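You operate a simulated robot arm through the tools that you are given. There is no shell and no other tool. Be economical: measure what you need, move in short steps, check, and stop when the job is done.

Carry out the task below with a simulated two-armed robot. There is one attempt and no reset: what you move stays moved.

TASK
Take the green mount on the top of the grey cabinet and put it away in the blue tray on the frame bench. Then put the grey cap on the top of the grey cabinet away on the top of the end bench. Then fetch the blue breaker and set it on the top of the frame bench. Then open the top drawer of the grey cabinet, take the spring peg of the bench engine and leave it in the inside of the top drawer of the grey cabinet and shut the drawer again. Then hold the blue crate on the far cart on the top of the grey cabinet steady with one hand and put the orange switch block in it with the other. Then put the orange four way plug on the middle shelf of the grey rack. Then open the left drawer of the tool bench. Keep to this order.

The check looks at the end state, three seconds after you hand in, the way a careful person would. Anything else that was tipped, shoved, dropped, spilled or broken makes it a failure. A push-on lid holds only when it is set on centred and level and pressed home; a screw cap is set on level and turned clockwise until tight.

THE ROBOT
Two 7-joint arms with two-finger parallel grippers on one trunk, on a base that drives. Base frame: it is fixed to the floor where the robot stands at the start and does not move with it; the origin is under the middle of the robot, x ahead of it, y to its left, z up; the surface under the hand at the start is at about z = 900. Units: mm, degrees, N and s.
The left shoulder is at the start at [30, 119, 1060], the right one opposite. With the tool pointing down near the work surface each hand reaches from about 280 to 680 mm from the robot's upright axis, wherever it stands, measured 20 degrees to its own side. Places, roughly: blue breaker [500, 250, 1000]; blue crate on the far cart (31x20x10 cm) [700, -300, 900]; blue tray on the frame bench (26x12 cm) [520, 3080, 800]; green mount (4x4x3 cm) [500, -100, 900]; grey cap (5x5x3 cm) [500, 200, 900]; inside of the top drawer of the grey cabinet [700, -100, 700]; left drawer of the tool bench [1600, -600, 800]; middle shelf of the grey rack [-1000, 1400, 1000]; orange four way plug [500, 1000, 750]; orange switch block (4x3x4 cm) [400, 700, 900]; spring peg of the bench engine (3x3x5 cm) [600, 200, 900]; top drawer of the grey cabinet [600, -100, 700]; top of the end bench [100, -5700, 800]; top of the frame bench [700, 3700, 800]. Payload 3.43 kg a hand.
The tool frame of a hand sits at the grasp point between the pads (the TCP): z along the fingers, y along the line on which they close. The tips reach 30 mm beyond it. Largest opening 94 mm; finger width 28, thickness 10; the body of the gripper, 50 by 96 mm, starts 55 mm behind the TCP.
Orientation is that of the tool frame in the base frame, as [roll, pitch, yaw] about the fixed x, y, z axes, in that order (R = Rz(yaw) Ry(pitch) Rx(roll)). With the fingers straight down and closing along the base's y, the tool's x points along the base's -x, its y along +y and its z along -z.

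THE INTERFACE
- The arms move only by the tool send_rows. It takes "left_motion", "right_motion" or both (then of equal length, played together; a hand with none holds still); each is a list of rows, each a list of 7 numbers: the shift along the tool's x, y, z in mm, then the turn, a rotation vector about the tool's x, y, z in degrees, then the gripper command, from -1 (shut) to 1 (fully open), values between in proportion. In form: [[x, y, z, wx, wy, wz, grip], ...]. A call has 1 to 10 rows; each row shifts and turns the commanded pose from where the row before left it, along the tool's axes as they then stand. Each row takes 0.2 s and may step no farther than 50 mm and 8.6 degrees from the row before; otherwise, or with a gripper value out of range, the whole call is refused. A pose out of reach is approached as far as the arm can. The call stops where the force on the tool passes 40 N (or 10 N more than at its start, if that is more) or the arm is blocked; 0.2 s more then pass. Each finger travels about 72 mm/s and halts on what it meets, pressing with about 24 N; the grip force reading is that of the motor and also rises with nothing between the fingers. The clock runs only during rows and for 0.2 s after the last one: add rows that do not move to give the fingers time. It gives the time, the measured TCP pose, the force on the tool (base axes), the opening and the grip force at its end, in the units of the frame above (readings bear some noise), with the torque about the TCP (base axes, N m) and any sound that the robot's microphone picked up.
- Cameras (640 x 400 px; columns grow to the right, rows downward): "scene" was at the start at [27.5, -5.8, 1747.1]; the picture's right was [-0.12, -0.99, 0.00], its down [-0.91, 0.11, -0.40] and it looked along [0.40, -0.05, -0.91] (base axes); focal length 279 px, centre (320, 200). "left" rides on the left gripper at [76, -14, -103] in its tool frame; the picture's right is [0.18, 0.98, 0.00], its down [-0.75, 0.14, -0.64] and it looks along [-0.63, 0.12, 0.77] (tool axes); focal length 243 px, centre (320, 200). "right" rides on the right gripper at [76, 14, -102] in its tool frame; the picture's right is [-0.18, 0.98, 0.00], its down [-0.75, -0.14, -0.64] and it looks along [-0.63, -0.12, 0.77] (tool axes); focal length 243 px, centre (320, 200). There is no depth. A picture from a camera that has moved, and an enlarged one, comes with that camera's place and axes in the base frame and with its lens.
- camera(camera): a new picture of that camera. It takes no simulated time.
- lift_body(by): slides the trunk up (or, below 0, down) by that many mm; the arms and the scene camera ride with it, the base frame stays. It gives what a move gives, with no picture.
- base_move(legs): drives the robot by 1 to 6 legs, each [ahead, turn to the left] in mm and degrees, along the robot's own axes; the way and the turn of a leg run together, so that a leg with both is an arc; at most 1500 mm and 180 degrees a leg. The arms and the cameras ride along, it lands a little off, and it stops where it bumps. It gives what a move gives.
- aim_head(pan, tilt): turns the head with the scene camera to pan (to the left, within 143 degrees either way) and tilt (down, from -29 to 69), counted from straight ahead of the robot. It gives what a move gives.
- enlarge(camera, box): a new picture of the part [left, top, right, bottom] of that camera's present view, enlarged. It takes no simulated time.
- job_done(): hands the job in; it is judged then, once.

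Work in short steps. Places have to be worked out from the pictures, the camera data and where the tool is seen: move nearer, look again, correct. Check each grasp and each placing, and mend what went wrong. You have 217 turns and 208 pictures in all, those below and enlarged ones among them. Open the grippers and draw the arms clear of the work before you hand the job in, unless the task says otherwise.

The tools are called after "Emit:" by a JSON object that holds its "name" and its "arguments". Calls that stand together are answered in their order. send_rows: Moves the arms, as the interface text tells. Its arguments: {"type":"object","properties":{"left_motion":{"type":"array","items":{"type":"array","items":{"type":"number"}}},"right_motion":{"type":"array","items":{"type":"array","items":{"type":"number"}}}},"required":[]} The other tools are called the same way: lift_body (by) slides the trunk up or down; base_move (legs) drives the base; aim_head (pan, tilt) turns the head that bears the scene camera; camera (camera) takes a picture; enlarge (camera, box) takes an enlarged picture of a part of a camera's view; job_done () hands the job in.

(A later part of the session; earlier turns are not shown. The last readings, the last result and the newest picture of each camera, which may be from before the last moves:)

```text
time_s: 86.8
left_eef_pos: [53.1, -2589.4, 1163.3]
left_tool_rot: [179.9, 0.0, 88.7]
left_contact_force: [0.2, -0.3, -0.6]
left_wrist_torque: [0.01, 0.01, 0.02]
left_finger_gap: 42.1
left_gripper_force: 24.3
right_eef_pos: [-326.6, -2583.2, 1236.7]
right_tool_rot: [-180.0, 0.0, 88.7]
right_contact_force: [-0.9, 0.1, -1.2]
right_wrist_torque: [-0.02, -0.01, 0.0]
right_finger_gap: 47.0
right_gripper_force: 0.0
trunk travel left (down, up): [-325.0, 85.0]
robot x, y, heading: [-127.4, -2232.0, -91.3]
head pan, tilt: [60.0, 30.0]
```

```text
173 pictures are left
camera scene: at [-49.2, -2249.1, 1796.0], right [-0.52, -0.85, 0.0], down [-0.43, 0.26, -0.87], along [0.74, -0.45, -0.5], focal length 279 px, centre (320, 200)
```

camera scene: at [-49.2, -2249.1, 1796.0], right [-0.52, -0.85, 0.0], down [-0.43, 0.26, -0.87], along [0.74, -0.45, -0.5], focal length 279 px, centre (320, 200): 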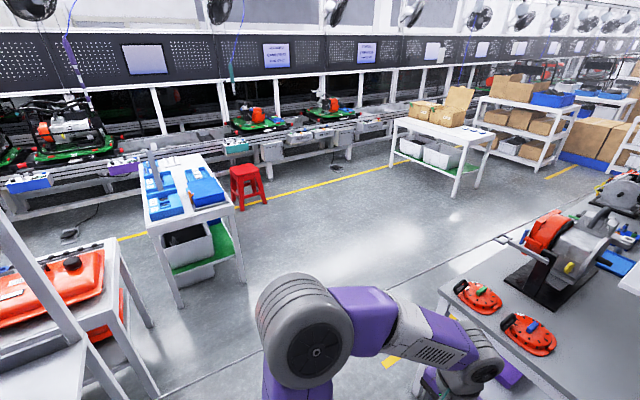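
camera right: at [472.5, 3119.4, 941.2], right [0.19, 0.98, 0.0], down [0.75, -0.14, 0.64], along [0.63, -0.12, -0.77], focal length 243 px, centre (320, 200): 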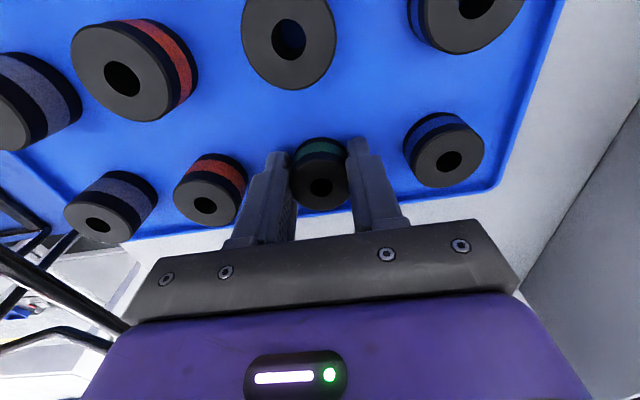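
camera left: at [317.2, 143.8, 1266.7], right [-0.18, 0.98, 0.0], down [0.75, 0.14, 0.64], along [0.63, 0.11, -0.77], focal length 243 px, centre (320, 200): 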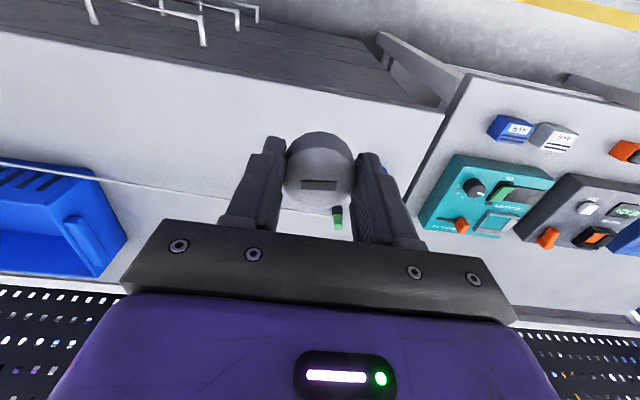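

Crossing is open. Drive around to the +x side of the bench row and down to y≈-4300, then look.

Emit:
{"name": "base_move", "arguments": {"legs": [[0, 61], [1180, 0], [0, -60], [1400, 0]]}}

Emit:
{"name": "aim_head", "arguments": {"pan": -25, "tilt": 25}}

Emit:
{"name": "camera", "arguments": {"camera": "scene"}}

```text
time_s: 104.7
left_eef_pos: [1067.5, -4605.5, 1163.5]
left_tool_rot: [180.0, 0.1, 90.1]
left_contact_force: [0.6, -0.1, -0.6]
left_wrist_torque: [-0.03, 0.01, 0.0]
left_finger_gap: 42.1
left_gripper_force: 23.2
right_eef_pos: [688.5, -4609.4, 1237.3]
right_tool_rot: [-180.0, 0.0, 89.9]
right_contact_force: [1.0, 0.3, 0.2]
right_wrist_torque: [0.01, -0.03, -0.02]
right_finger_gap: 47.0
right_gripper_force: 0.1
trunk travel left (down, up): [-325.0, 85.0]
robot x, y, heading: [885.6, -4251.1, -89.9]
head pan, tilt: [60.0, 30.0]
```

```text
time_s: 106.3
left_eef_pos: [1066.5, -4606.3, 1162.7]
left_tool_rot: [180.0, 0.0, 90.0]
left_contact_force: [0.5, 0.3, -0.4]
left_wrist_torque: [-0.02, 0.0, 0.01]
left_finger_gap: 42.1
left_gripper_force: 23.8
right_eef_pos: [688.5, -4609.6, 1236.2]
right_tool_rot: [180.0, 0.1, 90.0]
right_contact_force: [-0.2, -0.1, 0.4]
right_wrist_torque: [-0.04, -0.05, -0.03]
right_finger_gap: 47.1
right_gripper_force: 0.1
trunk travel left (down, up): [-325.0, 85.0]
robot x, y, heading: [878.8, -4254.1, -90.0]
head pan, tilt: [-25.0, 25.0]
```

```text
172 pictures are left
camera scene: at [840.7, -4306.5, 1803.9], right [-0.91, 0.42, 0.0], down [0.18, 0.38, -0.91], along [-0.38, -0.82, -0.42], focal length 279 px, centre (320, 200)
```

scene: 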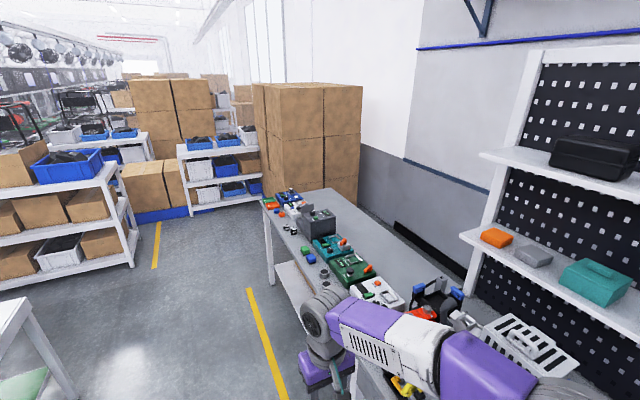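

The bench with the device boxes is the end bench. Zoom to find free top space and any matching place for a grey cap.

Emit:
{"name": "enlarge", "arguments": {"camera": "scene", "box": [250, 170, 490, 320]}}

```text
2.67 times, centred on (370, 245) of scene
camera zoom: at [840.7, -4306.5, 1803.9], right [-0.91, 0.42, 0.0], down [0.18, 0.38, -0.91], along [-0.38, -0.82, -0.42], focal length 744 px, centre (187, 80)
```

zoom: 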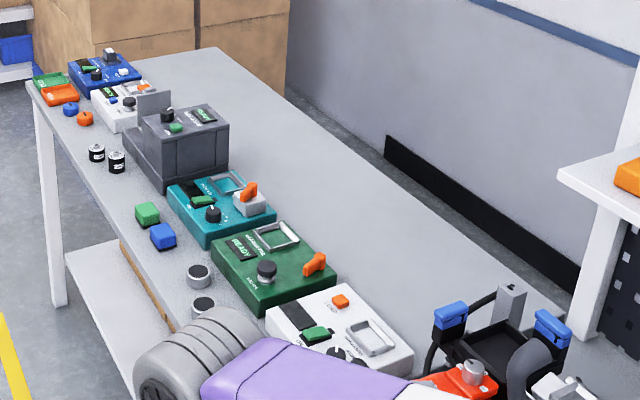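

Free gap on the front band near [330,-5745] (between batteries and green cube). Drive level with it and face the bench.

Emit:
{"name": "base_move", "arguments": {"legs": [[1320, 0], [0, -90]]}}

Emit:
{"name": "aim_head", "arguments": {"pan": 10, "tilt": 50}}

Emit:
{"name": "camera", "arguments": {"camera": "scene"}}

Emit:
{"name": "camera", "arguments": {"camera": "left"}}

```text
time_s: 116.8
left_eef_pos: [531.7, -5764.8, 1162.7]
left_tool_rot: [180.0, 0.0, 0.1]
left_contact_force: [-0.1, -1.3, -0.1]
left_wrist_torque: [-0.05, 0.03, 0.04]
left_finger_gap: 41.9
left_gripper_force: 24.3
right_eef_pos: [528.5, -5386.9, 1236.3]
right_tool_rot: [180.0, 0.0, 0.1]
right_contact_force: [-0.6, 0.7, -0.1]
right_wrist_torque: [0.03, -0.01, 0.0]
right_finger_gap: 47.0
right_gripper_force: 0.1
trunk travel left (down, up): [-325.0, 85.0]
robot x, y, heading: [886.2, -5577.9, -179.7]
head pan, tilt: [-25.0, 25.0]
```

```text
time_s: 117.8
left_eef_pos: [532.3, -5765.2, 1162.3]
left_tool_rot: [180.0, 0.0, 0.1]
left_contact_force: [-0.5, 0.4, 0.4]
left_wrist_torque: [-0.01, -0.03, 0.02]
left_finger_gap: 41.7
left_gripper_force: 23.4
right_eef_pos: [528.9, -5386.3, 1236.5]
right_tool_rot: [-180.0, -0.1, 0.1]
right_contact_force: [0.1, -0.4, -0.1]
right_wrist_torque: [0.0, 0.03, -0.02]
right_finger_gap: 47.1
right_gripper_force: 0.2
trunk travel left (down, up): [-325.0, 85.0]
robot x, y, heading: [882.9, -5572.9, -179.8]
head pan, tilt: [10.0, 50.0]
```

```text
170 pictures are left
camera scene: at [836.5, -5590.6, 1766.5], right [-0.17, 0.98, 0.0], down [0.75, 0.13, -0.64], along [-0.63, -0.11, -0.77], focal length 279 px, centre (320, 200)
```

scene: 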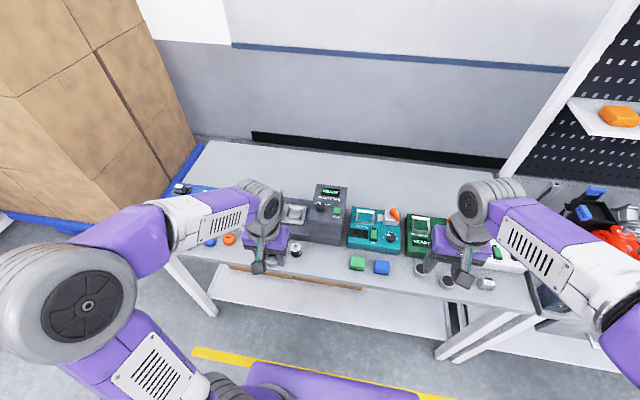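

```text
169 pictures are left
camera left: at [608.5, -5750.4, 1266.0], right [0.19, -0.98, 0.0], down [-0.75, -0.14, 0.64], along [-0.63, -0.12, -0.77], focal length 243 px, centre (320, 200)
```

left: 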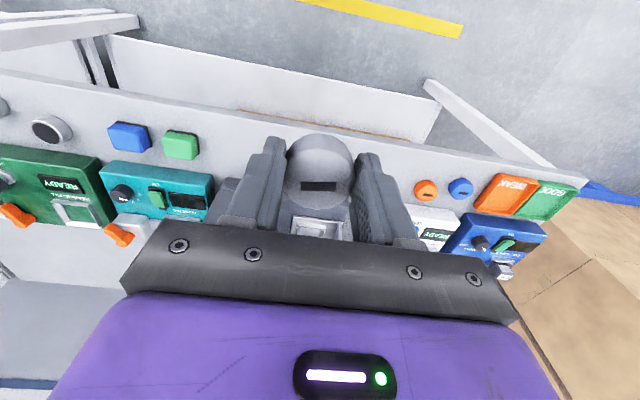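

Green block at y≈-5535 and batteries at ≈-5772, so target is [335,-5655]. Move above at z≈900.

Emit:
{"name": "send_rows", "arguments": {"left_motion": [[-28, -16, 32, 0, 0, 0, -1], [-28, -16, 32, 0, 0, 0, -1], [-28, -16, 32, 0, 0, 0, -1], [-28, -16, 32, 0, 0, 0, -1], [-28, -16, 32, 0, 0, 0, -1], [-28, -15, 32, 0, 0, 0, -1], [-29, -15, 32, 0, 0, 0, -1], [0, 0, 38, 0, 0, 0, -1], [0, 0, 0, 0, 0, 0, -1]]}}

Emit:
{"name": "camera", "arguments": {"camera": "left"}}

Emit:
{"name": "enlarge", "arguments": {"camera": "scene", "box": [240, 180, 400, 280]}}

```text
time_s: 119.4
left_eef_pos: [335.1, -5655.4, 939.6]
left_tool_rot: [-179.9, 0.4, 0.3]
left_contact_force: [1.2, 0.2, 1.0]
left_wrist_torque: [-0.02, 0.04, 0.01]
left_finger_gap: 41.9
left_gripper_force: 24.0
right_eef_pos: [530.0, -5388.2, 1236.4]
right_tool_rot: [-180.0, -0.1, 0.1]
right_contact_force: [-0.1, 0.3, 0.5]
right_wrist_torque: [0.03, -0.04, 0.01]
right_finger_gap: 47.1
right_gripper_force: 0.0
trunk travel left (down, up): [-325.0, 85.0]
robot x, y, heading: [885.9, -5581.8, -179.9]
head pan, tilt: [10.0, 50.0]
stopped in row 8 (left hand): the force on the tool passed its limit at 95 N (the readings are from after the stop); the commanded pose is now the measured one
```

```text
168 pictures are left
camera left: at [411.8, -5640.0, 1041.9], right [0.19, -0.98, 0.0], down [-0.75, -0.15, 0.65], along [-0.64, -0.12, -0.76], focal length 243 px, centre (320, 200)
```

left: 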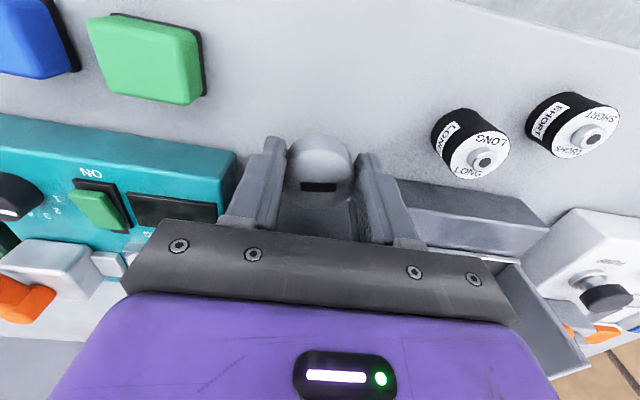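

```text
4.00 times, centred on (320, 230) of scene
camera zoom: at [837.4, -5590.8, 1766.5], right [-0.18, 0.98, 0.0], down [0.75, 0.13, -0.64], along [-0.63, -0.11, -0.77], focal length 1116 px, centre (320, 80)
```

zoom: 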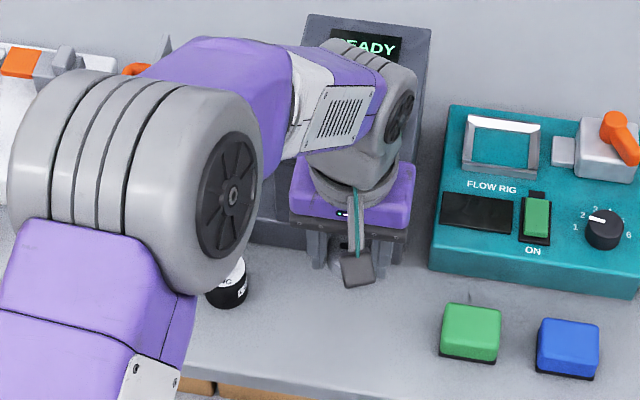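

The hand touched something at z≈940: triangulating, the grey console's front is at x≈320 and this bench top is higher (~855) than I assumed. I raise and back off toward the bench edge, then re-look.

Emit:
{"name": "send_rows", "arguments": {"left_motion": [[0, 0, -30, 0, 0, 0, -1], [0, 0, -30, 0, 0, 0, -1], [30, -5, 0, 0, 0, 0, -1], [24, -5, 0, 0, 0, 0, -1], [0, 0, 0, 0, 0, 0, -1]]}}

Emit:
{"name": "camera", "arguments": {"camera": "left"}}

Emit:
{"name": "enlarge", "arguments": {"camera": "scene", "box": [230, 170, 430, 295]}}

```text
time_s: 120.6
left_eef_pos: [390.0, -5645.9, 1001.4]
left_tool_rot: [-179.8, 0.4, 0.2]
left_contact_force: [0.2, 1.4, -0.1]
left_wrist_torque: [0.03, -0.02, 0.04]
left_finger_gap: 41.9
left_gripper_force: 23.5
right_eef_pos: [528.1, -5386.1, 1234.6]
right_tool_rot: [-180.0, 0.0, 0.1]
right_contact_force: [-0.6, 0.6, -0.3]
right_wrist_torque: [0.01, -0.02, 0.0]
right_finger_gap: 47.2
right_gripper_force: 0.0
trunk travel left (down, up): [-325.0, 85.0]
robot x, y, heading: [885.4, -5578.8, -179.7]
head pan, tilt: [10.0, 50.0]
```

```text
166 pictures are left
camera left: at [465.6, -5630.2, 1102.3], right [0.19, -0.98, 0.0], down [-0.75, -0.15, 0.65], along [-0.64, -0.12, -0.76], focal length 243 px, centre (320, 200)
```

left: 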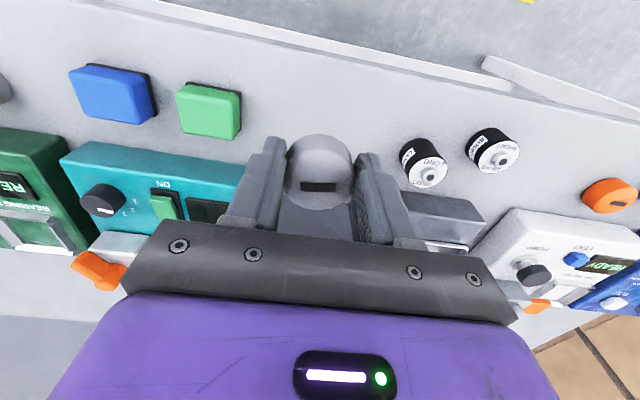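

```text
3.20 times, centred on (330, 232) of scene
camera zoom: at [835.8, -5590.9, 1766.4], right [-0.18, 0.98, 0.0], down [0.75, 0.13, -0.64], along [-0.63, -0.11, -0.77], focal length 893 px, centre (288, 96)
```

zoom: 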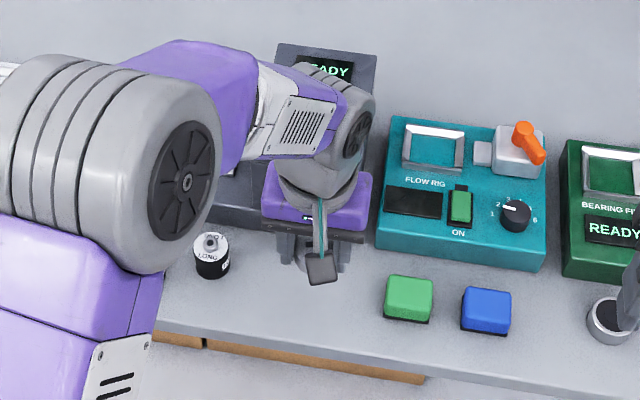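

Spot beneath is clear of console, cube and batteries. Descend, slower toward the expected contact.

Emit:
{"name": "send_rows", "arguments": {"left_motion": [[0, 0, 30, 0, 0, 0, -1], [0, 0, 30, 0, 0, 0, -1], [0, 0, 15, 0, 0, 0, -1], [0, 0, 10, 0, 0, 0, -1], [0, 0, 8, 0, 0, 0, -1], [0, 0, 6, 0, 0, 0, -1], [0, 0, 0, 0, 0, 0, -1]]}}

Emit:
{"name": "camera", "arguments": {"camera": "left"}}

```text
time_s: 122.2
left_eef_pos: [388.5, -5643.6, 898.8]
left_tool_rot: [-179.9, 0.4, 0.1]
left_contact_force: [0.3, 0.4, -0.5]
left_wrist_torque: [-0.01, 0.03, -0.01]
left_finger_gap: 41.8
left_gripper_force: 24.1
right_eef_pos: [528.5, -5386.7, 1235.5]
right_tool_rot: [179.9, 0.0, 0.2]
right_contact_force: [0.2, -0.6, 0.4]
right_wrist_torque: [0.02, -0.03, 0.02]
right_finger_gap: 47.2
right_gripper_force: 0.0
trunk travel left (down, up): [-325.0, 85.0]
robot x, y, heading: [886.5, -5578.5, -179.8]
head pan, tilt: [10.0, 50.0]
```

```text
164 pictures are left
camera left: at [464.8, -5629.5, 1001.7], right [0.19, -0.98, 0.0], down [-0.75, -0.15, 0.65], along [-0.64, -0.12, -0.76], focal length 243 px, centre (320, 200)
```

left: 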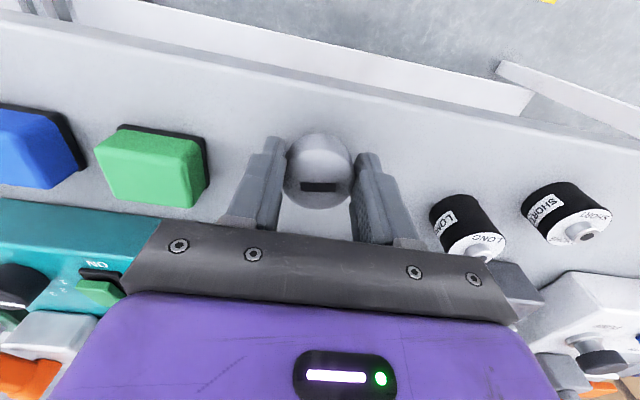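

Still free; continue down in small steps.

Emit:
{"name": "send_rows", "arguments": {"left_motion": [[0, 0, 5, 0, 0, 0, -1], [0, 0, 5, 0, 0, 0, -1], [0, 0, 5, 0, 0, 0, -1], [0, 0, 5, 0, 0, 0, -1], [0, 0, 5, 0, 0, 0, -1], [0, 0, 5, 0, 0, 0, -1]]}}

Emit:
{"name": "camera", "arguments": {"camera": "left"}}

```text
time_s: 123.5
left_eef_pos: [386.3, -5644.8, 881.0]
left_tool_rot: [-179.9, 0.7, 0.2]
left_contact_force: [5.3, -0.7, 16.0]
left_wrist_torque: [-0.22, -0.23, 0.08]
left_finger_gap: 42.2
left_gripper_force: 23.8
right_eef_pos: [530.1, -5386.7, 1237.0]
right_tool_rot: [179.9, 0.0, 0.2]
right_contact_force: [-0.3, -0.1, -1.0]
right_wrist_torque: [0.02, -0.01, -0.03]
right_finger_gap: 47.0
right_gripper_force: 0.0
trunk travel left (down, up): [-325.0, 85.0]
robot x, y, heading: [884.6, -5579.5, -179.9]
head pan, tilt: [10.0, 50.0]
stopped in row 6 (left hand): the force on the tool passed its limit at 48 N (the readings are from after the stop); the commanded pose is now the measured one
```

```text
163 pictures are left
camera left: at [463.6, -5629.9, 982.1], right [0.19, -0.98, 0.0], down [-0.75, -0.15, 0.65], along [-0.64, -0.12, -0.76], focal length 243 px, centre (320, 200)
```

left: 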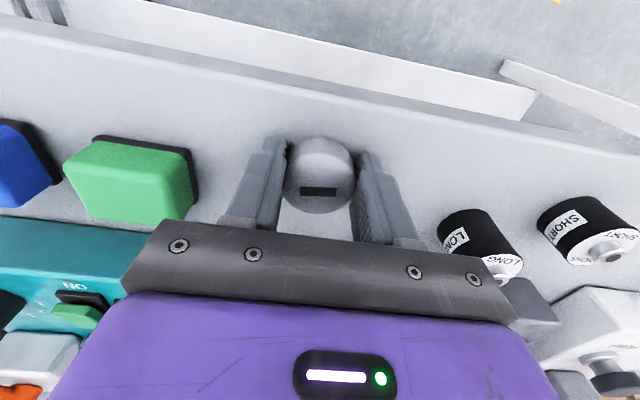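

Contact at z≈881: cap rests on the bench (~850). Release with a small opening and rise.

Emit:
{"name": "send_rows", "arguments": {"left_motion": [[0, 0, -1, 0, 0, 0, 0.1], [0, 0, 0, 0, 0, 0, 0.2], [0, 0, 0, 0, 0, 0, 0.2], [0, 0, -15, 0, 0, 0, 0.2], [0, 0, -35, 0, 0, 0, 0.2], [5, 0, -40, 0, 0, 0, 0.2], [10, 0, -40, 0, 0, 0, 0.2], [20, 0, -40, 0, 0, 0, 0.2], [30, 0, -35, 0, 0, 0, 0.2], [30, 0, -35, 0, 0, 0, 0.2]]}}

Emit:
{"name": "camera", "arguments": {"camera": "left"}}

Emit:
{"name": "enlarge", "arguments": {"camera": "scene", "box": [230, 170, 430, 295]}}

```text
time_s: 125.7
left_eef_pos: [483.4, -5643.9, 1118.4]
left_tool_rot: [-179.8, 0.6, 0.4]
left_contact_force: [0.5, 0.6, 0.6]
left_wrist_torque: [-0.01, 0.02, -0.02]
left_finger_gap: 56.5
left_gripper_force: 0.1
right_eef_pos: [530.1, -5387.2, 1237.7]
right_tool_rot: [-179.9, 0.1, 0.1]
right_contact_force: [-0.3, 0.0, -0.6]
right_wrist_torque: [0.0, 0.05, 0.01]
right_finger_gap: 47.0
right_gripper_force: 0.1
trunk travel left (down, up): [-325.0, 85.0]
robot x, y, heading: [884.4, -5576.3, -179.9]
head pan, tilt: [10.0, 50.0]
```

```text
162 pictures are left
camera left: at [560.8, -5628.9, 1220.1], right [0.19, -0.98, 0.0], down [-0.75, -0.15, 0.65], along [-0.64, -0.12, -0.76], focal length 243 px, centre (320, 200)
```

left: 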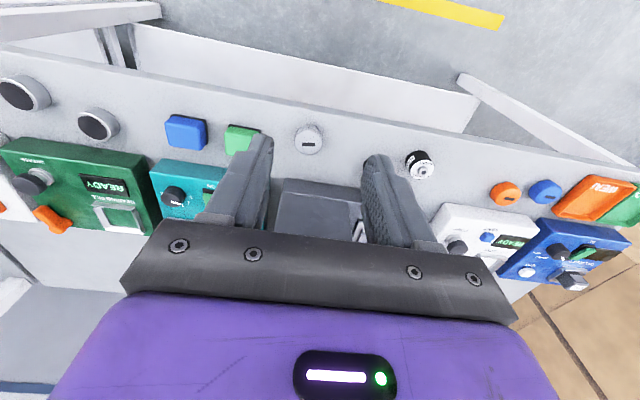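

```text
3.20 times, centred on (330, 232) of scene
camera zoom: at [838.5, -5591.2, 1766.5], right [-0.18, 0.98, 0.0], down [0.75, 0.13, -0.64], along [-0.63, -0.11, -0.77], focal length 893 px, centre (288, 96)
```

zoom: 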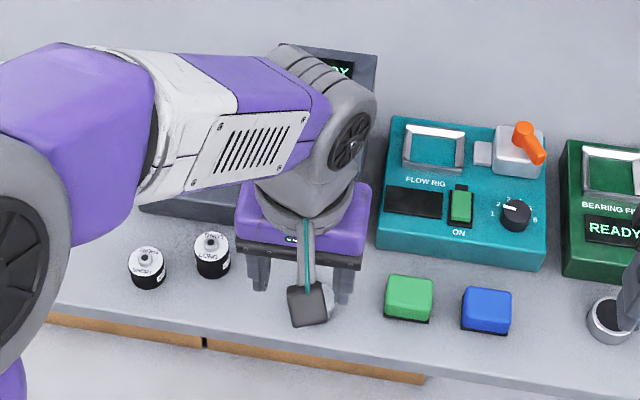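

Cap stands upright on the end bench; neighbours untouched. Raise the hand and drive back the same way.

Emit:
{"name": "send_rows", "arguments": {"left_motion": [[20, 10, -40, 0, 0, 0, 0.6], [20, 10, -40, 0, 0, 0, 1], [10, 20, -40, 0, 0, 0, 1]]}}

Emit:
{"name": "base_move", "arguments": {"legs": [[0, -90], [1500, 0], [1264, 0], [0, 60], [1163, 0], [0, -64]]}}

Emit:
{"name": "aim_head", "arguments": {"pan": 0, "tilt": 25}}

Emit:
{"name": "camera", "arguments": {"camera": "scene"}}

```text
time_s: 126.5
left_eef_pos: [539.0, -5687.5, 1240.2]
left_tool_rot: [-179.9, 0.6, 0.2]
left_contact_force: [0.1, 0.0, 0.4]
left_wrist_torque: [0.02, -0.02, 0.01]
left_finger_gap: 94.0
left_gripper_force: 0.1
right_eef_pos: [530.2, -5388.1, 1236.7]
right_tool_rot: [-180.0, 0.0, 0.1]
right_contact_force: [0.5, -0.7, 0.4]
right_wrist_torque: [0.01, -0.01, 0.02]
right_finger_gap: 47.0
right_gripper_force: 0.1
trunk travel left (down, up): [-325.0, 85.0]
robot x, y, heading: [881.7, -5581.1, -180.1]
head pan, tilt: [10.0, 50.0]
```

```text
time_s: 154.5
left_eef_pos: [-52.9, -1840.1, 1240.1]
left_tool_rot: [-180.0, 0.6, -98.5]
left_contact_force: [0.4, -0.8, -0.4]
left_wrist_torque: [0.0, 0.01, -0.01]
left_finger_gap: 93.9
left_gripper_force: 0.0
right_eef_pos: [245.2, -1876.5, 1235.9]
right_tool_rot: [-180.0, 0.0, -98.7]
right_contact_force: [0.5, -0.2, -0.3]
right_wrist_torque: [-0.02, 0.0, -0.02]
right_finger_gap: 46.8
right_gripper_force: 0.1
trunk travel left (down, up): [-325.0, 85.0]
robot x, y, heading: [1.8, -2197.2, 81.3]
head pan, tilt: [10.0, 50.0]
```

```text
time_s: 155.4
left_eef_pos: [-51.8, -1839.2, 1240.1]
left_tool_rot: [-180.0, 0.5, -98.6]
left_contact_force: [0.4, -0.3, -0.6]
left_wrist_torque: [0.02, -0.03, 0.01]
left_finger_gap: 94.1
left_gripper_force: 0.0
right_eef_pos: [244.2, -1876.8, 1235.8]
right_tool_rot: [180.0, 0.0, -98.7]
right_contact_force: [1.0, 0.1, 0.6]
right_wrist_torque: [-0.01, 0.0, 0.02]
right_finger_gap: 47.1
right_gripper_force: 0.0
trunk travel left (down, up): [-325.0, 85.0]
robot x, y, heading: [-1.2, -2198.7, 81.0]
head pan, tilt: [0.0, 25.0]
```

```text
160 pictures are left
camera scene: at [7.9, -2135.4, 1803.9], right [0.99, -0.15, 0.0], down [-0.06, -0.42, -0.91], along [0.14, 0.9, -0.42], focal length 279 px, centre (320, 200)
```

scene: 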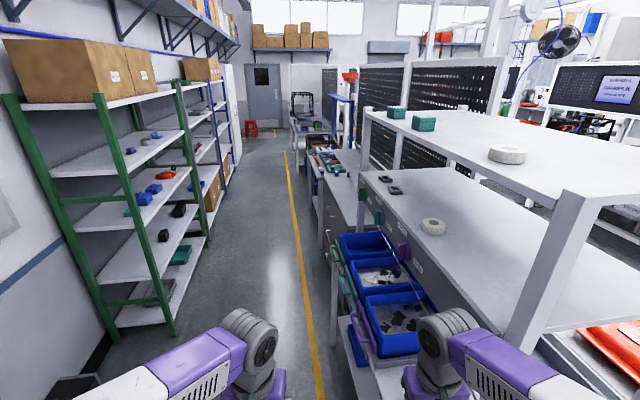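

Straighten and drive up the corridor with a little clearance from the bins on the right.

Emit:
{"name": "base_move", "arguments": {"legs": [[0, 14], [800, 0], [0, -9], [1490, 0], [0, -86]]}}

Emit:
{"name": "camera", "arguments": {"camera": "left"}}

Emit:
{"name": "aim_head", "arguments": {"pan": 20, "tilt": 55}}

Emit:
{"name": "camera", "arguments": {"camera": "scene"}}

```text
time_s: 171.8
left_eef_pos: [358.1, 195.9, 1240.1]
left_tool_rot: [-179.8, 0.7, -177.8]
left_contact_force: [-0.6, -1.0, -0.2]
left_wrist_torque: [-0.02, -0.01, -0.03]
left_finger_gap: 94.0
left_gripper_force: 0.0
right_eef_pos: [376.8, -101.5, 1235.1]
right_tool_rot: [180.0, -0.1, -178.0]
right_contact_force: [1.3, 0.3, -0.2]
right_wrist_torque: [-0.01, -0.05, -0.03]
right_finger_gap: 46.9
right_gripper_force: 0.0
trunk travel left (down, up): [-325.0, 85.0]
robot x, y, heading: [16.7, 80.7, 2.0]
head pan, tilt: [0.0, 25.0]
```

```text
159 pictures are left
camera left: at [281.4, 179.9, 1342.6], right [-0.22, 0.98, 0.0], down [0.74, 0.17, 0.65], along [0.63, 0.14, -0.76], focal length 243 px, centre (320, 200)
```

left: 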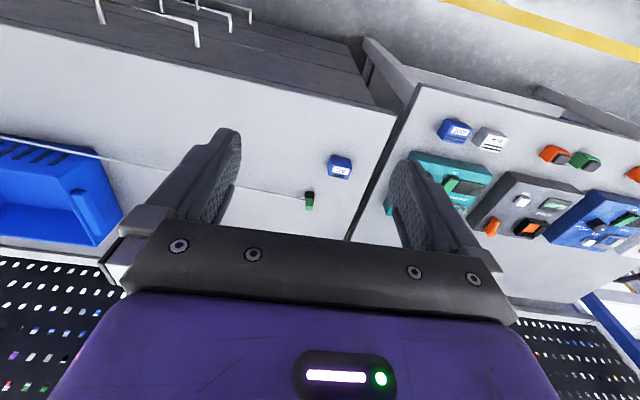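

```text
time_s: 172.7
left_eef_pos: [357.4, 195.7, 1241.6]
left_tool_rot: [-179.9, 0.6, -177.7]
left_contact_force: [0.6, -0.2, -0.4]
left_wrist_torque: [0.02, -0.02, -0.01]
left_finger_gap: 94.1
left_gripper_force: 0.0
right_eef_pos: [376.0, -101.7, 1235.3]
right_tool_rot: [-180.0, 0.0, -178.0]
right_contact_force: [0.1, 0.5, 0.4]
right_wrist_torque: [-0.05, 0.02, -0.01]
right_finger_gap: 46.9
right_gripper_force: 0.1
trunk travel left (down, up): [-325.0, 85.0]
robot x, y, heading: [12.8, 78.5, 1.8]
head pan, tilt: [20.0, 55.0]
```

```text
158 pictures are left
camera scene: at [51.0, 105.5, 1760.0], right [0.37, -0.93, 0.0], down [-0.76, -0.31, -0.57], along [0.53, 0.21, -0.82], focal length 279 px, centre (320, 200)
```

scene: 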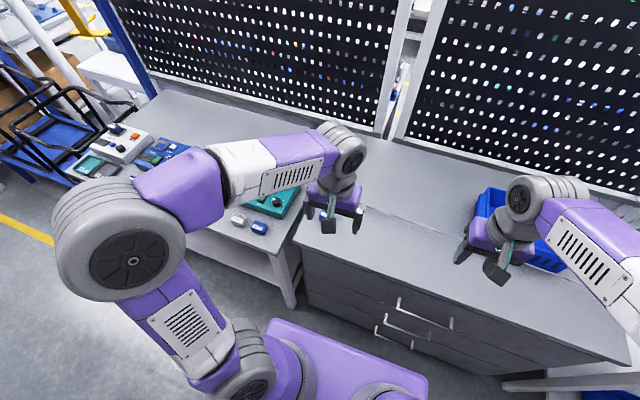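

Take a close look at the blue AC block and the neighbouring labelled blocks to identify the breaker.

Emit:
{"name": "send_rows", "arguments": {"left_motion": [[-35, 15, 25, 0, 0, 0, 1], [-35, 15, 30, 0, 0, 0, 1], [-35, 15, 30, 0, 0, 0, 1], [-35, 15, 30, 0, 0, 0, 1], [-20, 10, 40, 0, 0, 0, 1], [0, 0, 25, 0, 0, 0, 1]]}}

Emit:
{"name": "camera", "arguments": {"camera": "left"}}

```text
time_s: 174.1
left_eef_pos: [515.7, 271.0, 1063.0]
left_tool_rot: [-179.8, 0.7, -177.7]
left_contact_force: [0.4, -0.8, 0.3]
left_wrist_torque: [-0.01, -0.04, 0.0]
left_finger_gap: 94.1
left_gripper_force: 0.1
right_eef_pos: [376.4, -102.4, 1235.7]
right_tool_rot: [180.0, 0.0, -178.0]
right_contact_force: [0.6, -0.7, -0.6]
right_wrist_torque: [0.01, 0.01, 0.0]
right_finger_gap: 47.0
right_gripper_force: 0.1
trunk travel left (down, up): [-325.0, 85.0]
robot x, y, heading: [16.4, 79.4, 1.8]
head pan, tilt: [20.0, 55.0]
```

```text
157 pictures are left
camera left: at [439.4, 254.9, 1164.3], right [-0.22, 0.98, 0.0], down [0.74, 0.17, 0.65], along [0.63, 0.14, -0.76], focal length 243 px, centre (320, 200)
```

left: 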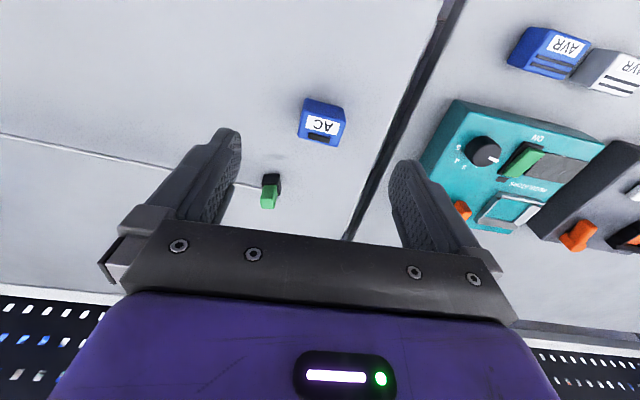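

The AC block is the only blue one on the cabinet near the stated place; I take it as the breaker, at about [535,277]. Descend partway and re-check.

Emit:
{"name": "send_rows", "arguments": {"left_motion": [[-18, 6, 40, 0, 0, 0, 1], [0, 0, 40, 0, 0, 0, 0.8], [0, 0, 15, 0, 0, 0, 0.6], [0, 0, 0, 0, 0, 0, 0.6]]}}

Emit:
{"name": "camera", "arguments": {"camera": "left"}}

```text
time_s: 175.1
left_eef_pos: [535.1, 279.3, 965.9]
left_tool_rot: [-179.9, 0.6, -177.8]
left_contact_force: [-0.4, -0.3, 0.0]
left_wrist_torque: [-0.02, 0.02, 0.02]
left_finger_gap: 75.2
left_gripper_force: 0.0
right_eef_pos: [376.7, -101.1, 1236.0]
right_tool_rot: [-179.9, -0.1, -178.0]
right_contact_force: [-0.5, 0.4, -0.2]
right_wrist_torque: [-0.01, -0.01, 0.0]
right_finger_gap: 47.2
right_gripper_force: 0.1
trunk travel left (down, up): [-325.0, 85.0]
robot x, y, heading: [12.5, 77.8, 2.0]
head pan, tilt: [20.0, 55.0]
```

```text
156 pictures are left
camera left: at [458.3, 262.2, 1068.5], right [-0.22, 0.98, 0.0], down [0.74, 0.17, 0.65], along [0.63, 0.14, -0.76], focal length 243 px, centre (320, 200)
```

left: 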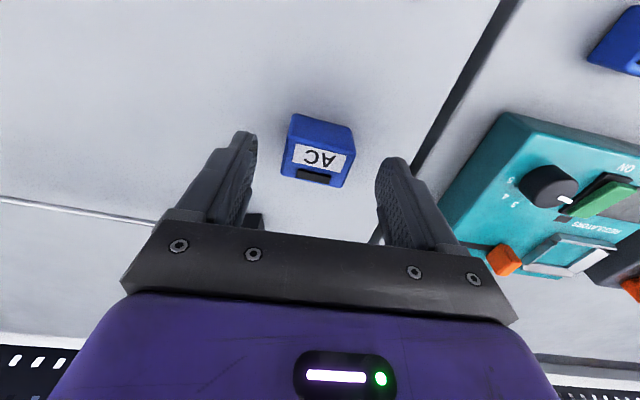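

Block spans x≈526–556, y≈260–300, aligned with the hand. Descend and grip.

Emit:
{"name": "send_rows", "arguments": {"left_motion": [[-5, 0, 20, 0, 0, 0, 0.6], [0, 0, 9, 0, 0, 0, 0.6], [0, 0, 0, 0, 0, 0, 0], [0, 0, 0, 0, 0, 0, -1], [0, 0, 0, 0, 0, 0, -1], [0, 0, 0, 0, 0, 0, -1], [0, 0, -40, 0, 0, 0, -1], [0, 0, -40, 0, 0, 0, -1], [0, 0, 0, 0, 0, 0, -1]]}}

Emit:
{"name": "camera", "arguments": {"camera": "left"}}

```text
time_s: 177.1
left_eef_pos: [540.9, 282.1, 1016.4]
left_tool_rot: [-179.9, 0.7, -177.9]
left_contact_force: [0.2, -0.3, 0.3]
left_wrist_torque: [-0.03, 0.01, 0.0]
left_finger_gap: 48.0
left_gripper_force: 23.7
right_eef_pos: [376.4, -102.0, 1234.9]
right_tool_rot: [180.0, 0.0, -178.0]
right_contact_force: [0.3, -0.3, 1.1]
right_wrist_torque: [0.0, 0.04, 0.02]
right_finger_gap: 47.1
right_gripper_force: 0.1
trunk travel left (down, up): [-325.0, 85.0]
robot x, y, heading: [14.4, 78.3, 1.9]
head pan, tilt: [20.0, 55.0]
```

```text
155 pictures are left
camera left: at [464.0, 265.1, 1118.8], right [-0.22, 0.98, 0.0], down [0.74, 0.17, 0.65], along [0.63, 0.14, -0.76], focal length 243 px, centre (320, 200)
```

left: 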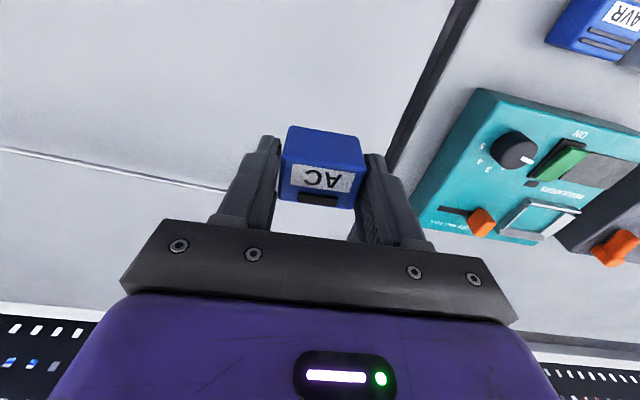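

Breaker gripped (48 mm). Retract the hand and drive to the frame bench.

Emit:
{"name": "send_rows", "arguments": {"left_motion": [[0, 0, -45, 0, 0, 0, -1], [15, 0, -45, 0, 0, 0, -1], [25, -10, -40, 0, 0, 0, -1], [30, -25, -30, 0, 0, 0, -1], [30, -25, -25, 0, 0, 0, -1], [30, -30, -20, 0, 0, 0, -1], [10, -20, -20, 0, 0, 0, -1]]}}

Emit:
{"name": "base_move", "arguments": {"legs": [[0, 87], [1500, 0], [1500, 0], [350, 0], [0, -88]]}}

Emit:
{"name": "aim_head", "arguments": {"pan": 15, "tilt": 50}}

Emit:
{"name": "camera", "arguments": {"camera": "scene"}}

Emit:
{"name": "camera", "arguments": {"camera": "left"}}

```text
time_s: 178.7
left_eef_pos: [399.9, 163.8, 1242.3]
left_tool_rot: [-179.9, 0.6, -177.7]
left_contact_force: [-0.4, -0.2, -0.2]
left_wrist_torque: [0.0, -0.01, -0.03]
left_finger_gap: 47.7
left_gripper_force: 24.0
right_eef_pos: [377.1, -101.7, 1234.8]
right_tool_rot: [-179.9, 0.0, -177.9]
right_contact_force: [0.0, 0.4, 0.5]
right_wrist_torque: [-0.04, -0.01, -0.03]
right_finger_gap: 46.9
right_gripper_force: 0.0
trunk travel left (down, up): [-325.0, 85.0]
robot x, y, heading: [17.2, 79.6, 1.9]
head pan, tilt: [20.0, 55.0]
```

```text
time_s: 195.0
left_eef_pos: [15.0, 3146.1, 1240.8]
left_tool_rot: [-179.9, 0.3, -92.4]
left_contact_force: [-0.1, 0.3, -1.6]
left_wrist_torque: [-0.03, 0.0, 0.0]
left_finger_gap: 47.8
left_gripper_force: 24.2
right_eef_pos: [276.7, 3100.5, 1233.6]
right_tool_rot: [-179.9, -0.2, -92.7]
right_contact_force: [-0.7, 0.3, 0.5]
right_wrist_torque: [-0.03, -0.01, 0.02]
right_finger_gap: 47.0
right_gripper_force: 0.0
trunk travel left (down, up): [-325.0, 85.0]
robot x, y, heading: [64.9, 2752.9, 87.2]
head pan, tilt: [20.0, 55.0]
stopped in leg 3: the robot was blocked; the commanded pose is now the measured one
```

```text
time_s: 195.6
left_eef_pos: [14.1, 3139.4, 1244.2]
left_tool_rot: [-179.9, 0.8, -92.5]
left_contact_force: [0.4, 0.0, -0.6]
left_wrist_torque: [0.02, 0.04, 0.02]
left_finger_gap: 47.7
left_gripper_force: 24.0
right_eef_pos: [276.1, 3093.9, 1237.1]
right_tool_rot: [-180.0, 0.0, -92.7]
right_contact_force: [0.6, -0.2, 0.0]
right_wrist_torque: [-0.01, 0.02, 0.01]
right_finger_gap: 47.0
right_gripper_force: 0.0
trunk travel left (down, up): [-325.0, 85.0]
robot x, y, heading: [69.2, 2747.2, 87.2]
head pan, tilt: [15.0, 50.0]
```

```text
154 pictures are left
camera scene: at [48.1, 2793.7, 1766.5], right [0.98, 0.21, 0.0], down [0.16, -0.75, -0.64], along [-0.14, 0.63, -0.77], focal length 279 px, centre (320, 200)
```

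scene: 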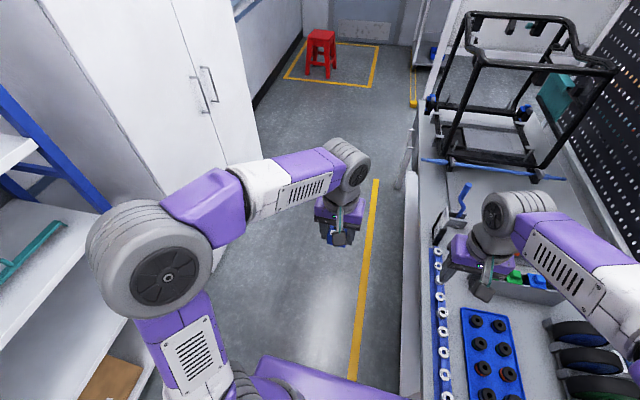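

```text
153 pictures are left
camera left: at [24.7, 3061.5, 1344.9], right [-0.99, -0.14, -0.01], down [-0.11, 0.75, 0.65], along [-0.09, 0.65, -0.76], focal length 243 px, centre (320, 200)
```

left: 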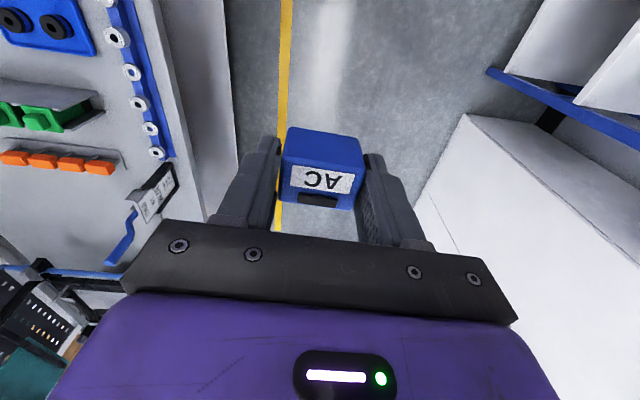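

The base grazed something on the right (likely the bench end, since I drifted to x=69). Back off, shift left and continue.

Emit:
{"name": "base_move", "arguments": {"legs": [[-200, 0], [0, 9], [700, 0], [0, -6], [180, 0]]}}

Emit:
{"name": "camera", "arguments": {"camera": "scene"}}

```text
time_s: 202.9
left_eef_pos: [-87.5, 3811.4, 1242.0]
left_tool_rot: [-179.7, 0.7, -89.7]
left_contact_force: [-0.2, 0.5, -1.1]
left_wrist_torque: [0.0, -0.03, -0.03]
left_finger_gap: 47.9
left_gripper_force: 24.2
right_eef_pos: [175.2, 3780.1, 1236.3]
right_tool_rot: [180.0, 0.1, -89.9]
right_contact_force: [-0.8, 0.2, -0.4]
right_wrist_torque: [-0.01, -0.01, 0.0]
right_finger_gap: 46.8
right_gripper_force: 0.0
trunk travel left (down, up): [-325.0, 85.0]
robot x, y, heading: [-18.7, 3422.1, 90.0]
head pan, tilt: [15.0, 50.0]
```

```text
152 pictures are left
camera scene: at [-38.3, 3469.7, 1766.4], right [0.97, 0.26, 0.0], down [0.2, -0.74, -0.64], along [-0.17, 0.62, -0.77], focal length 279 px, centre (320, 200)
```

scene: 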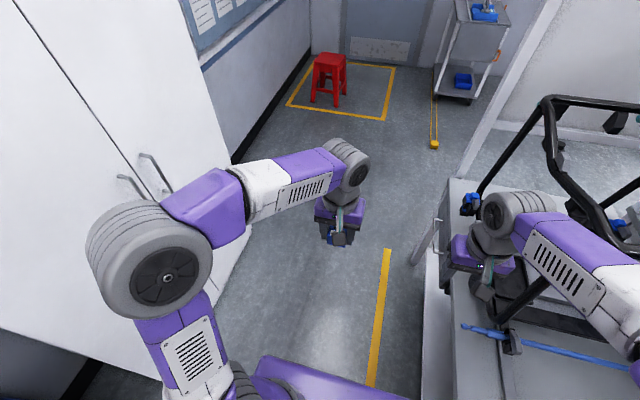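

Now level with the target; turn to face the bench.

Emit:
{"name": "base_move", "arguments": {"legs": [[0, -90]]}}

Emit:
{"name": "camera", "arguments": {"camera": "scene"}}

Emit:
{"name": "camera", "arguments": {"camera": "left"}}

```text
time_s: 207.2
left_eef_pos: [371.5, 3490.8, 1243.1]
left_tool_rot: [-179.8, 0.6, 179.6]
left_contact_force: [-0.3, 0.3, -1.3]
left_wrist_torque: [0.01, -0.01, -0.03]
left_finger_gap: 48.1
left_gripper_force: 24.1
right_eef_pos: [335.0, 3227.3, 1236.0]
right_tool_rot: [179.9, 0.0, 179.5]
right_contact_force: [-0.1, 0.1, -0.5]
right_wrist_torque: [0.01, 0.0, 0.03]
right_finger_gap: 46.8
right_gripper_force: 0.0
trunk travel left (down, up): [-325.0, 85.0]
robot x, y, heading: [-17.3, 3421.5, -0.6]
head pan, tilt: [15.0, 50.0]
```

```text
151 pictures are left
camera scene: at [26.3, 3444.2, 1766.4], right [0.25, -0.97, 0.0], down [-0.74, -0.19, -0.64], along [0.62, 0.16, -0.77], focal length 279 px, centre (320, 200)
```

scene: 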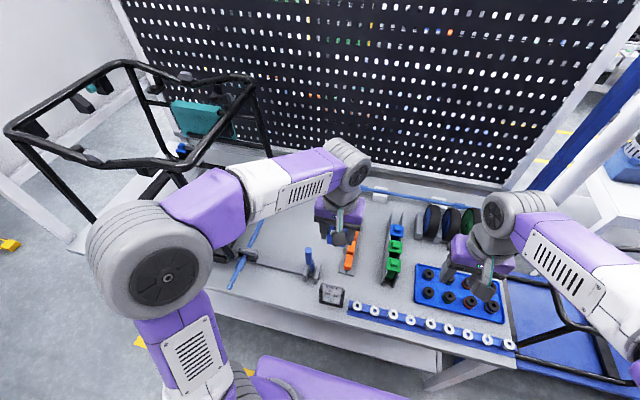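

```text
150 pictures are left
camera left: at [294.1, 3477.9, 1344.7], right [-0.18, 0.98, -0.01], down [0.75, 0.14, 0.65], along [0.64, 0.11, -0.76], focal length 243 px, centre (320, 200)
```

left: 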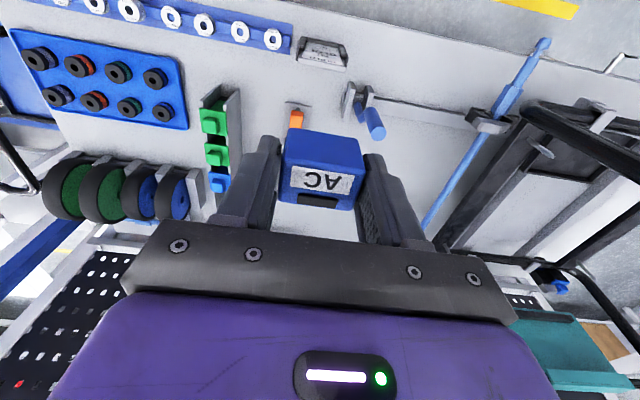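

Free spot at about [610,3580] between the orange strip and the crank handle (whose tip stands near [417,3577,1020]). Move forward at height first, then down to ~960 and look.

Emit:
{"name": "send_rows", "arguments": {"left_motion": [[-40, 15, 0, 0, 0, 0, -1], [-40, 15, 0, 0, 0, 0, -1], [-40, 15, 0, 0, 0, 0, -1], [-40, 15, 0, 0, 0, 0, -1], [-40, 15, 30, 0, 0, 0, -1], [-38, 15, 30, 0, 0, 0, -1], [0, 0, 45, 0, 0, 0, -1], [0, 0, 45, 0, 0, 0, -1], [0, 0, 45, 0, 0, 0, -1], [0, 0, 45, 0, 0, 0, -1]]}}

Emit:
{"name": "camera", "arguments": {"camera": "left"}}

Emit:
{"name": "camera", "arguments": {"camera": "scene"}}

```text
refused: row 5 steps farther than a row can; nothing moved
```

```text
149 pictures are left
camera left: at [294.1, 3477.9, 1344.7], right [-0.18, 0.98, -0.01], down [0.75, 0.14, 0.65], along [0.64, 0.11, -0.76], focal length 243 px, centre (320, 200)
```

left: 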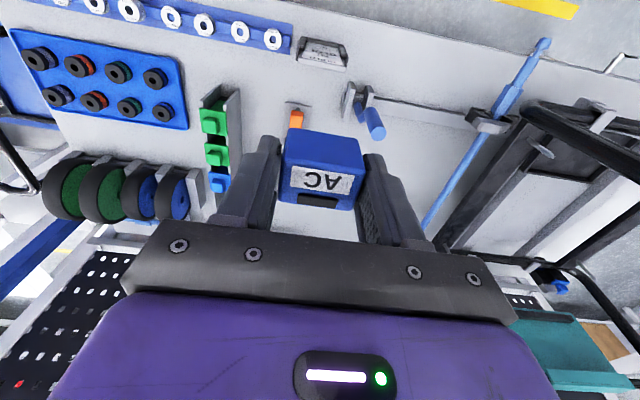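

```text
148 pictures are left
camera scene: at [26.3, 3444.2, 1766.4], right [0.25, -0.97, 0.0], down [-0.74, -0.19, -0.64], along [0.62, 0.16, -0.77], focal length 279 px, centre (320, 200)
```

scene: 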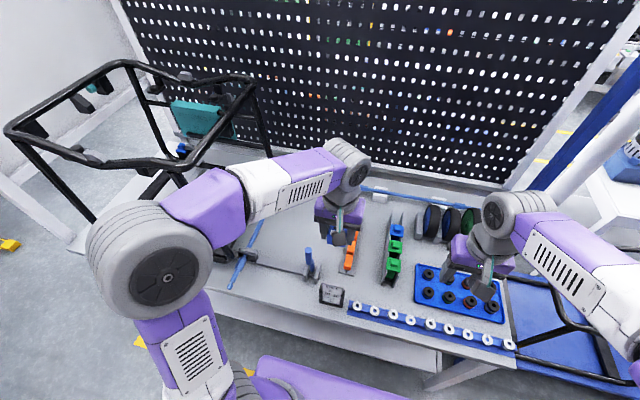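

Resend with row steps under 50 mm.

Emit:
{"name": "send_rows", "arguments": {"left_motion": [[-40, 15, 0, 0, 0, 0, -1], [-40, 15, 0, 0, 0, 0, -1], [-40, 15, 0, 0, 0, 0, -1], [-40, 15, 0, 0, 0, 0, -1], [-40, 15, 15, 0, 0, 0, -1], [-38, 15, 20, 0, 0, 0, -1], [0, 0, 48, 0, 0, 0, -1], [0, 0, 48, 0, 0, 0, -1], [0, 0, 48, 0, 0, 0, -1], [0, 0, 48, 0, 0, 0, -1]]}}

Emit:
{"name": "camera", "arguments": {"camera": "left"}}

Emit:
{"name": "camera", "arguments": {"camera": "scene"}}

```text
time_s: 209.4
left_eef_pos: [606.5, 3580.4, 1016.2]
left_tool_rot: [-179.8, 0.7, 179.7]
left_contact_force: [0.5, 0.1, -0.7]
left_wrist_torque: [0.0, 0.03, 0.0]
left_finger_gap: 47.7
left_gripper_force: 24.5
left hand out of reach, approached as far as the arm can: row 6
right_eef_pos: [336.2, 3227.0, 1235.1]
right_tool_rot: [-180.0, 0.0, 179.5]
right_contact_force: [-0.1, -0.7, -0.8]
right_wrist_torque: [0.01, -0.02, 0.01]
right_finger_gap: 47.1
right_gripper_force: 0.1
trunk travel left (down, up): [-325.0, 85.0]
robot x, y, heading: [-16.1, 3424.3, -0.5]
head pan, tilt: [15.0, 50.0]
```

```text
147 pictures are left
camera left: at [528.7, 3567.1, 1118.5], right [-0.18, 0.98, -0.01], down [0.75, 0.14, 0.65], along [0.64, 0.11, -0.76], focal length 243 px, centre (320, 200)
```

left: 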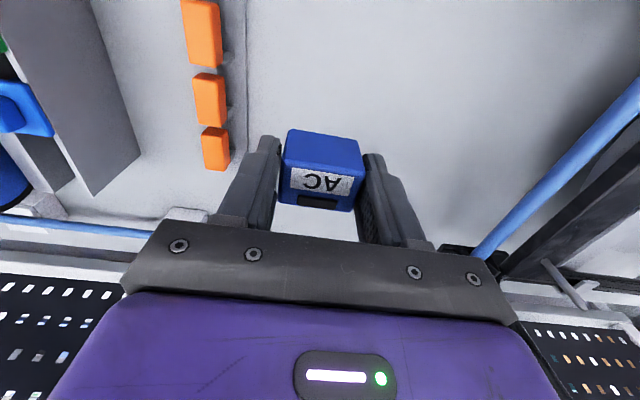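

```text
146 pictures are left
camera scene: at [27.4, 3444.4, 1766.4], right [0.25, -0.97, 0.0], down [-0.74, -0.19, -0.64], along [0.62, 0.16, -0.77], focal length 279 px, centre (320, 200)
```

scene: 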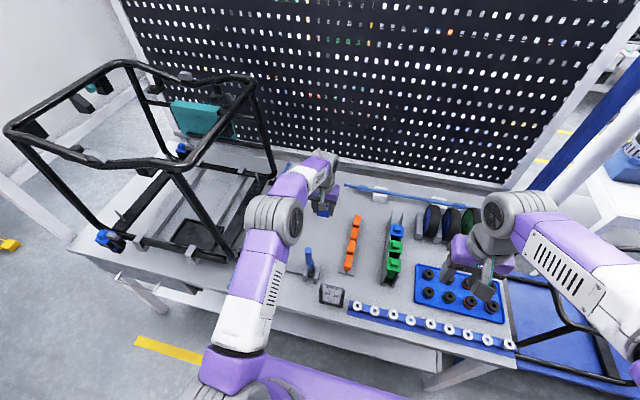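

Area below is clear. Descend to contact.

Emit:
{"name": "send_rows", "arguments": {"left_motion": [[0, 0, 45, 0, 0, 0, -1], [0, 0, 45, 0, 0, 0, -1], [0, 0, 45, 0, 0, 0, -1], [0, 0, 22, 0, 0, 0, -1], [0, 0, 10, 0, 0, 0, -1], [0, 0, 6, 0, 0, 0, -1], [0, 0, 4, 0, 0, 0, -1], [0, 0, 3, 0, 0, 0, -1]]}}

Emit:
{"name": "camera", "arguments": {"camera": "left"}}

```text
time_s: 211.2
left_eef_pos: [610.9, 3579.0, 838.0]
left_tool_rot: [-179.8, 0.9, 179.7]
left_contact_force: [0.0, -1.1, 6.1]
left_wrist_torque: [0.06, 0.1, 0.03]
left_finger_gap: 47.7
left_gripper_force: 24.2
right_eef_pos: [335.4, 3227.6, 1237.5]
right_tool_rot: [179.9, 0.1, 179.4]
right_contact_force: [-0.3, -0.4, 0.0]
right_wrist_torque: [0.02, 0.05, 0.0]
right_finger_gap: 47.0
right_gripper_force: 0.0
trunk travel left (down, up): [-325.0, 85.0]
robot x, y, heading: [-15.3, 3422.4, -0.4]
head pan, tilt: [15.0, 50.0]
```

```text
145 pictures are left
camera left: at [532.4, 3565.7, 939.0], right [-0.18, 0.98, -0.01], down [0.74, 0.14, 0.65], along [0.64, 0.11, -0.76], focal length 243 px, centre (320, 200)
```

left: 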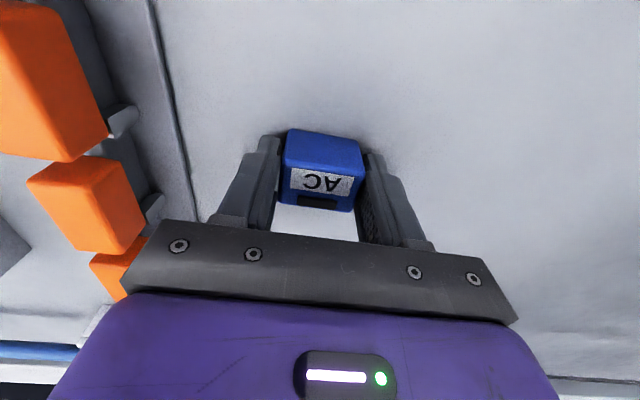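

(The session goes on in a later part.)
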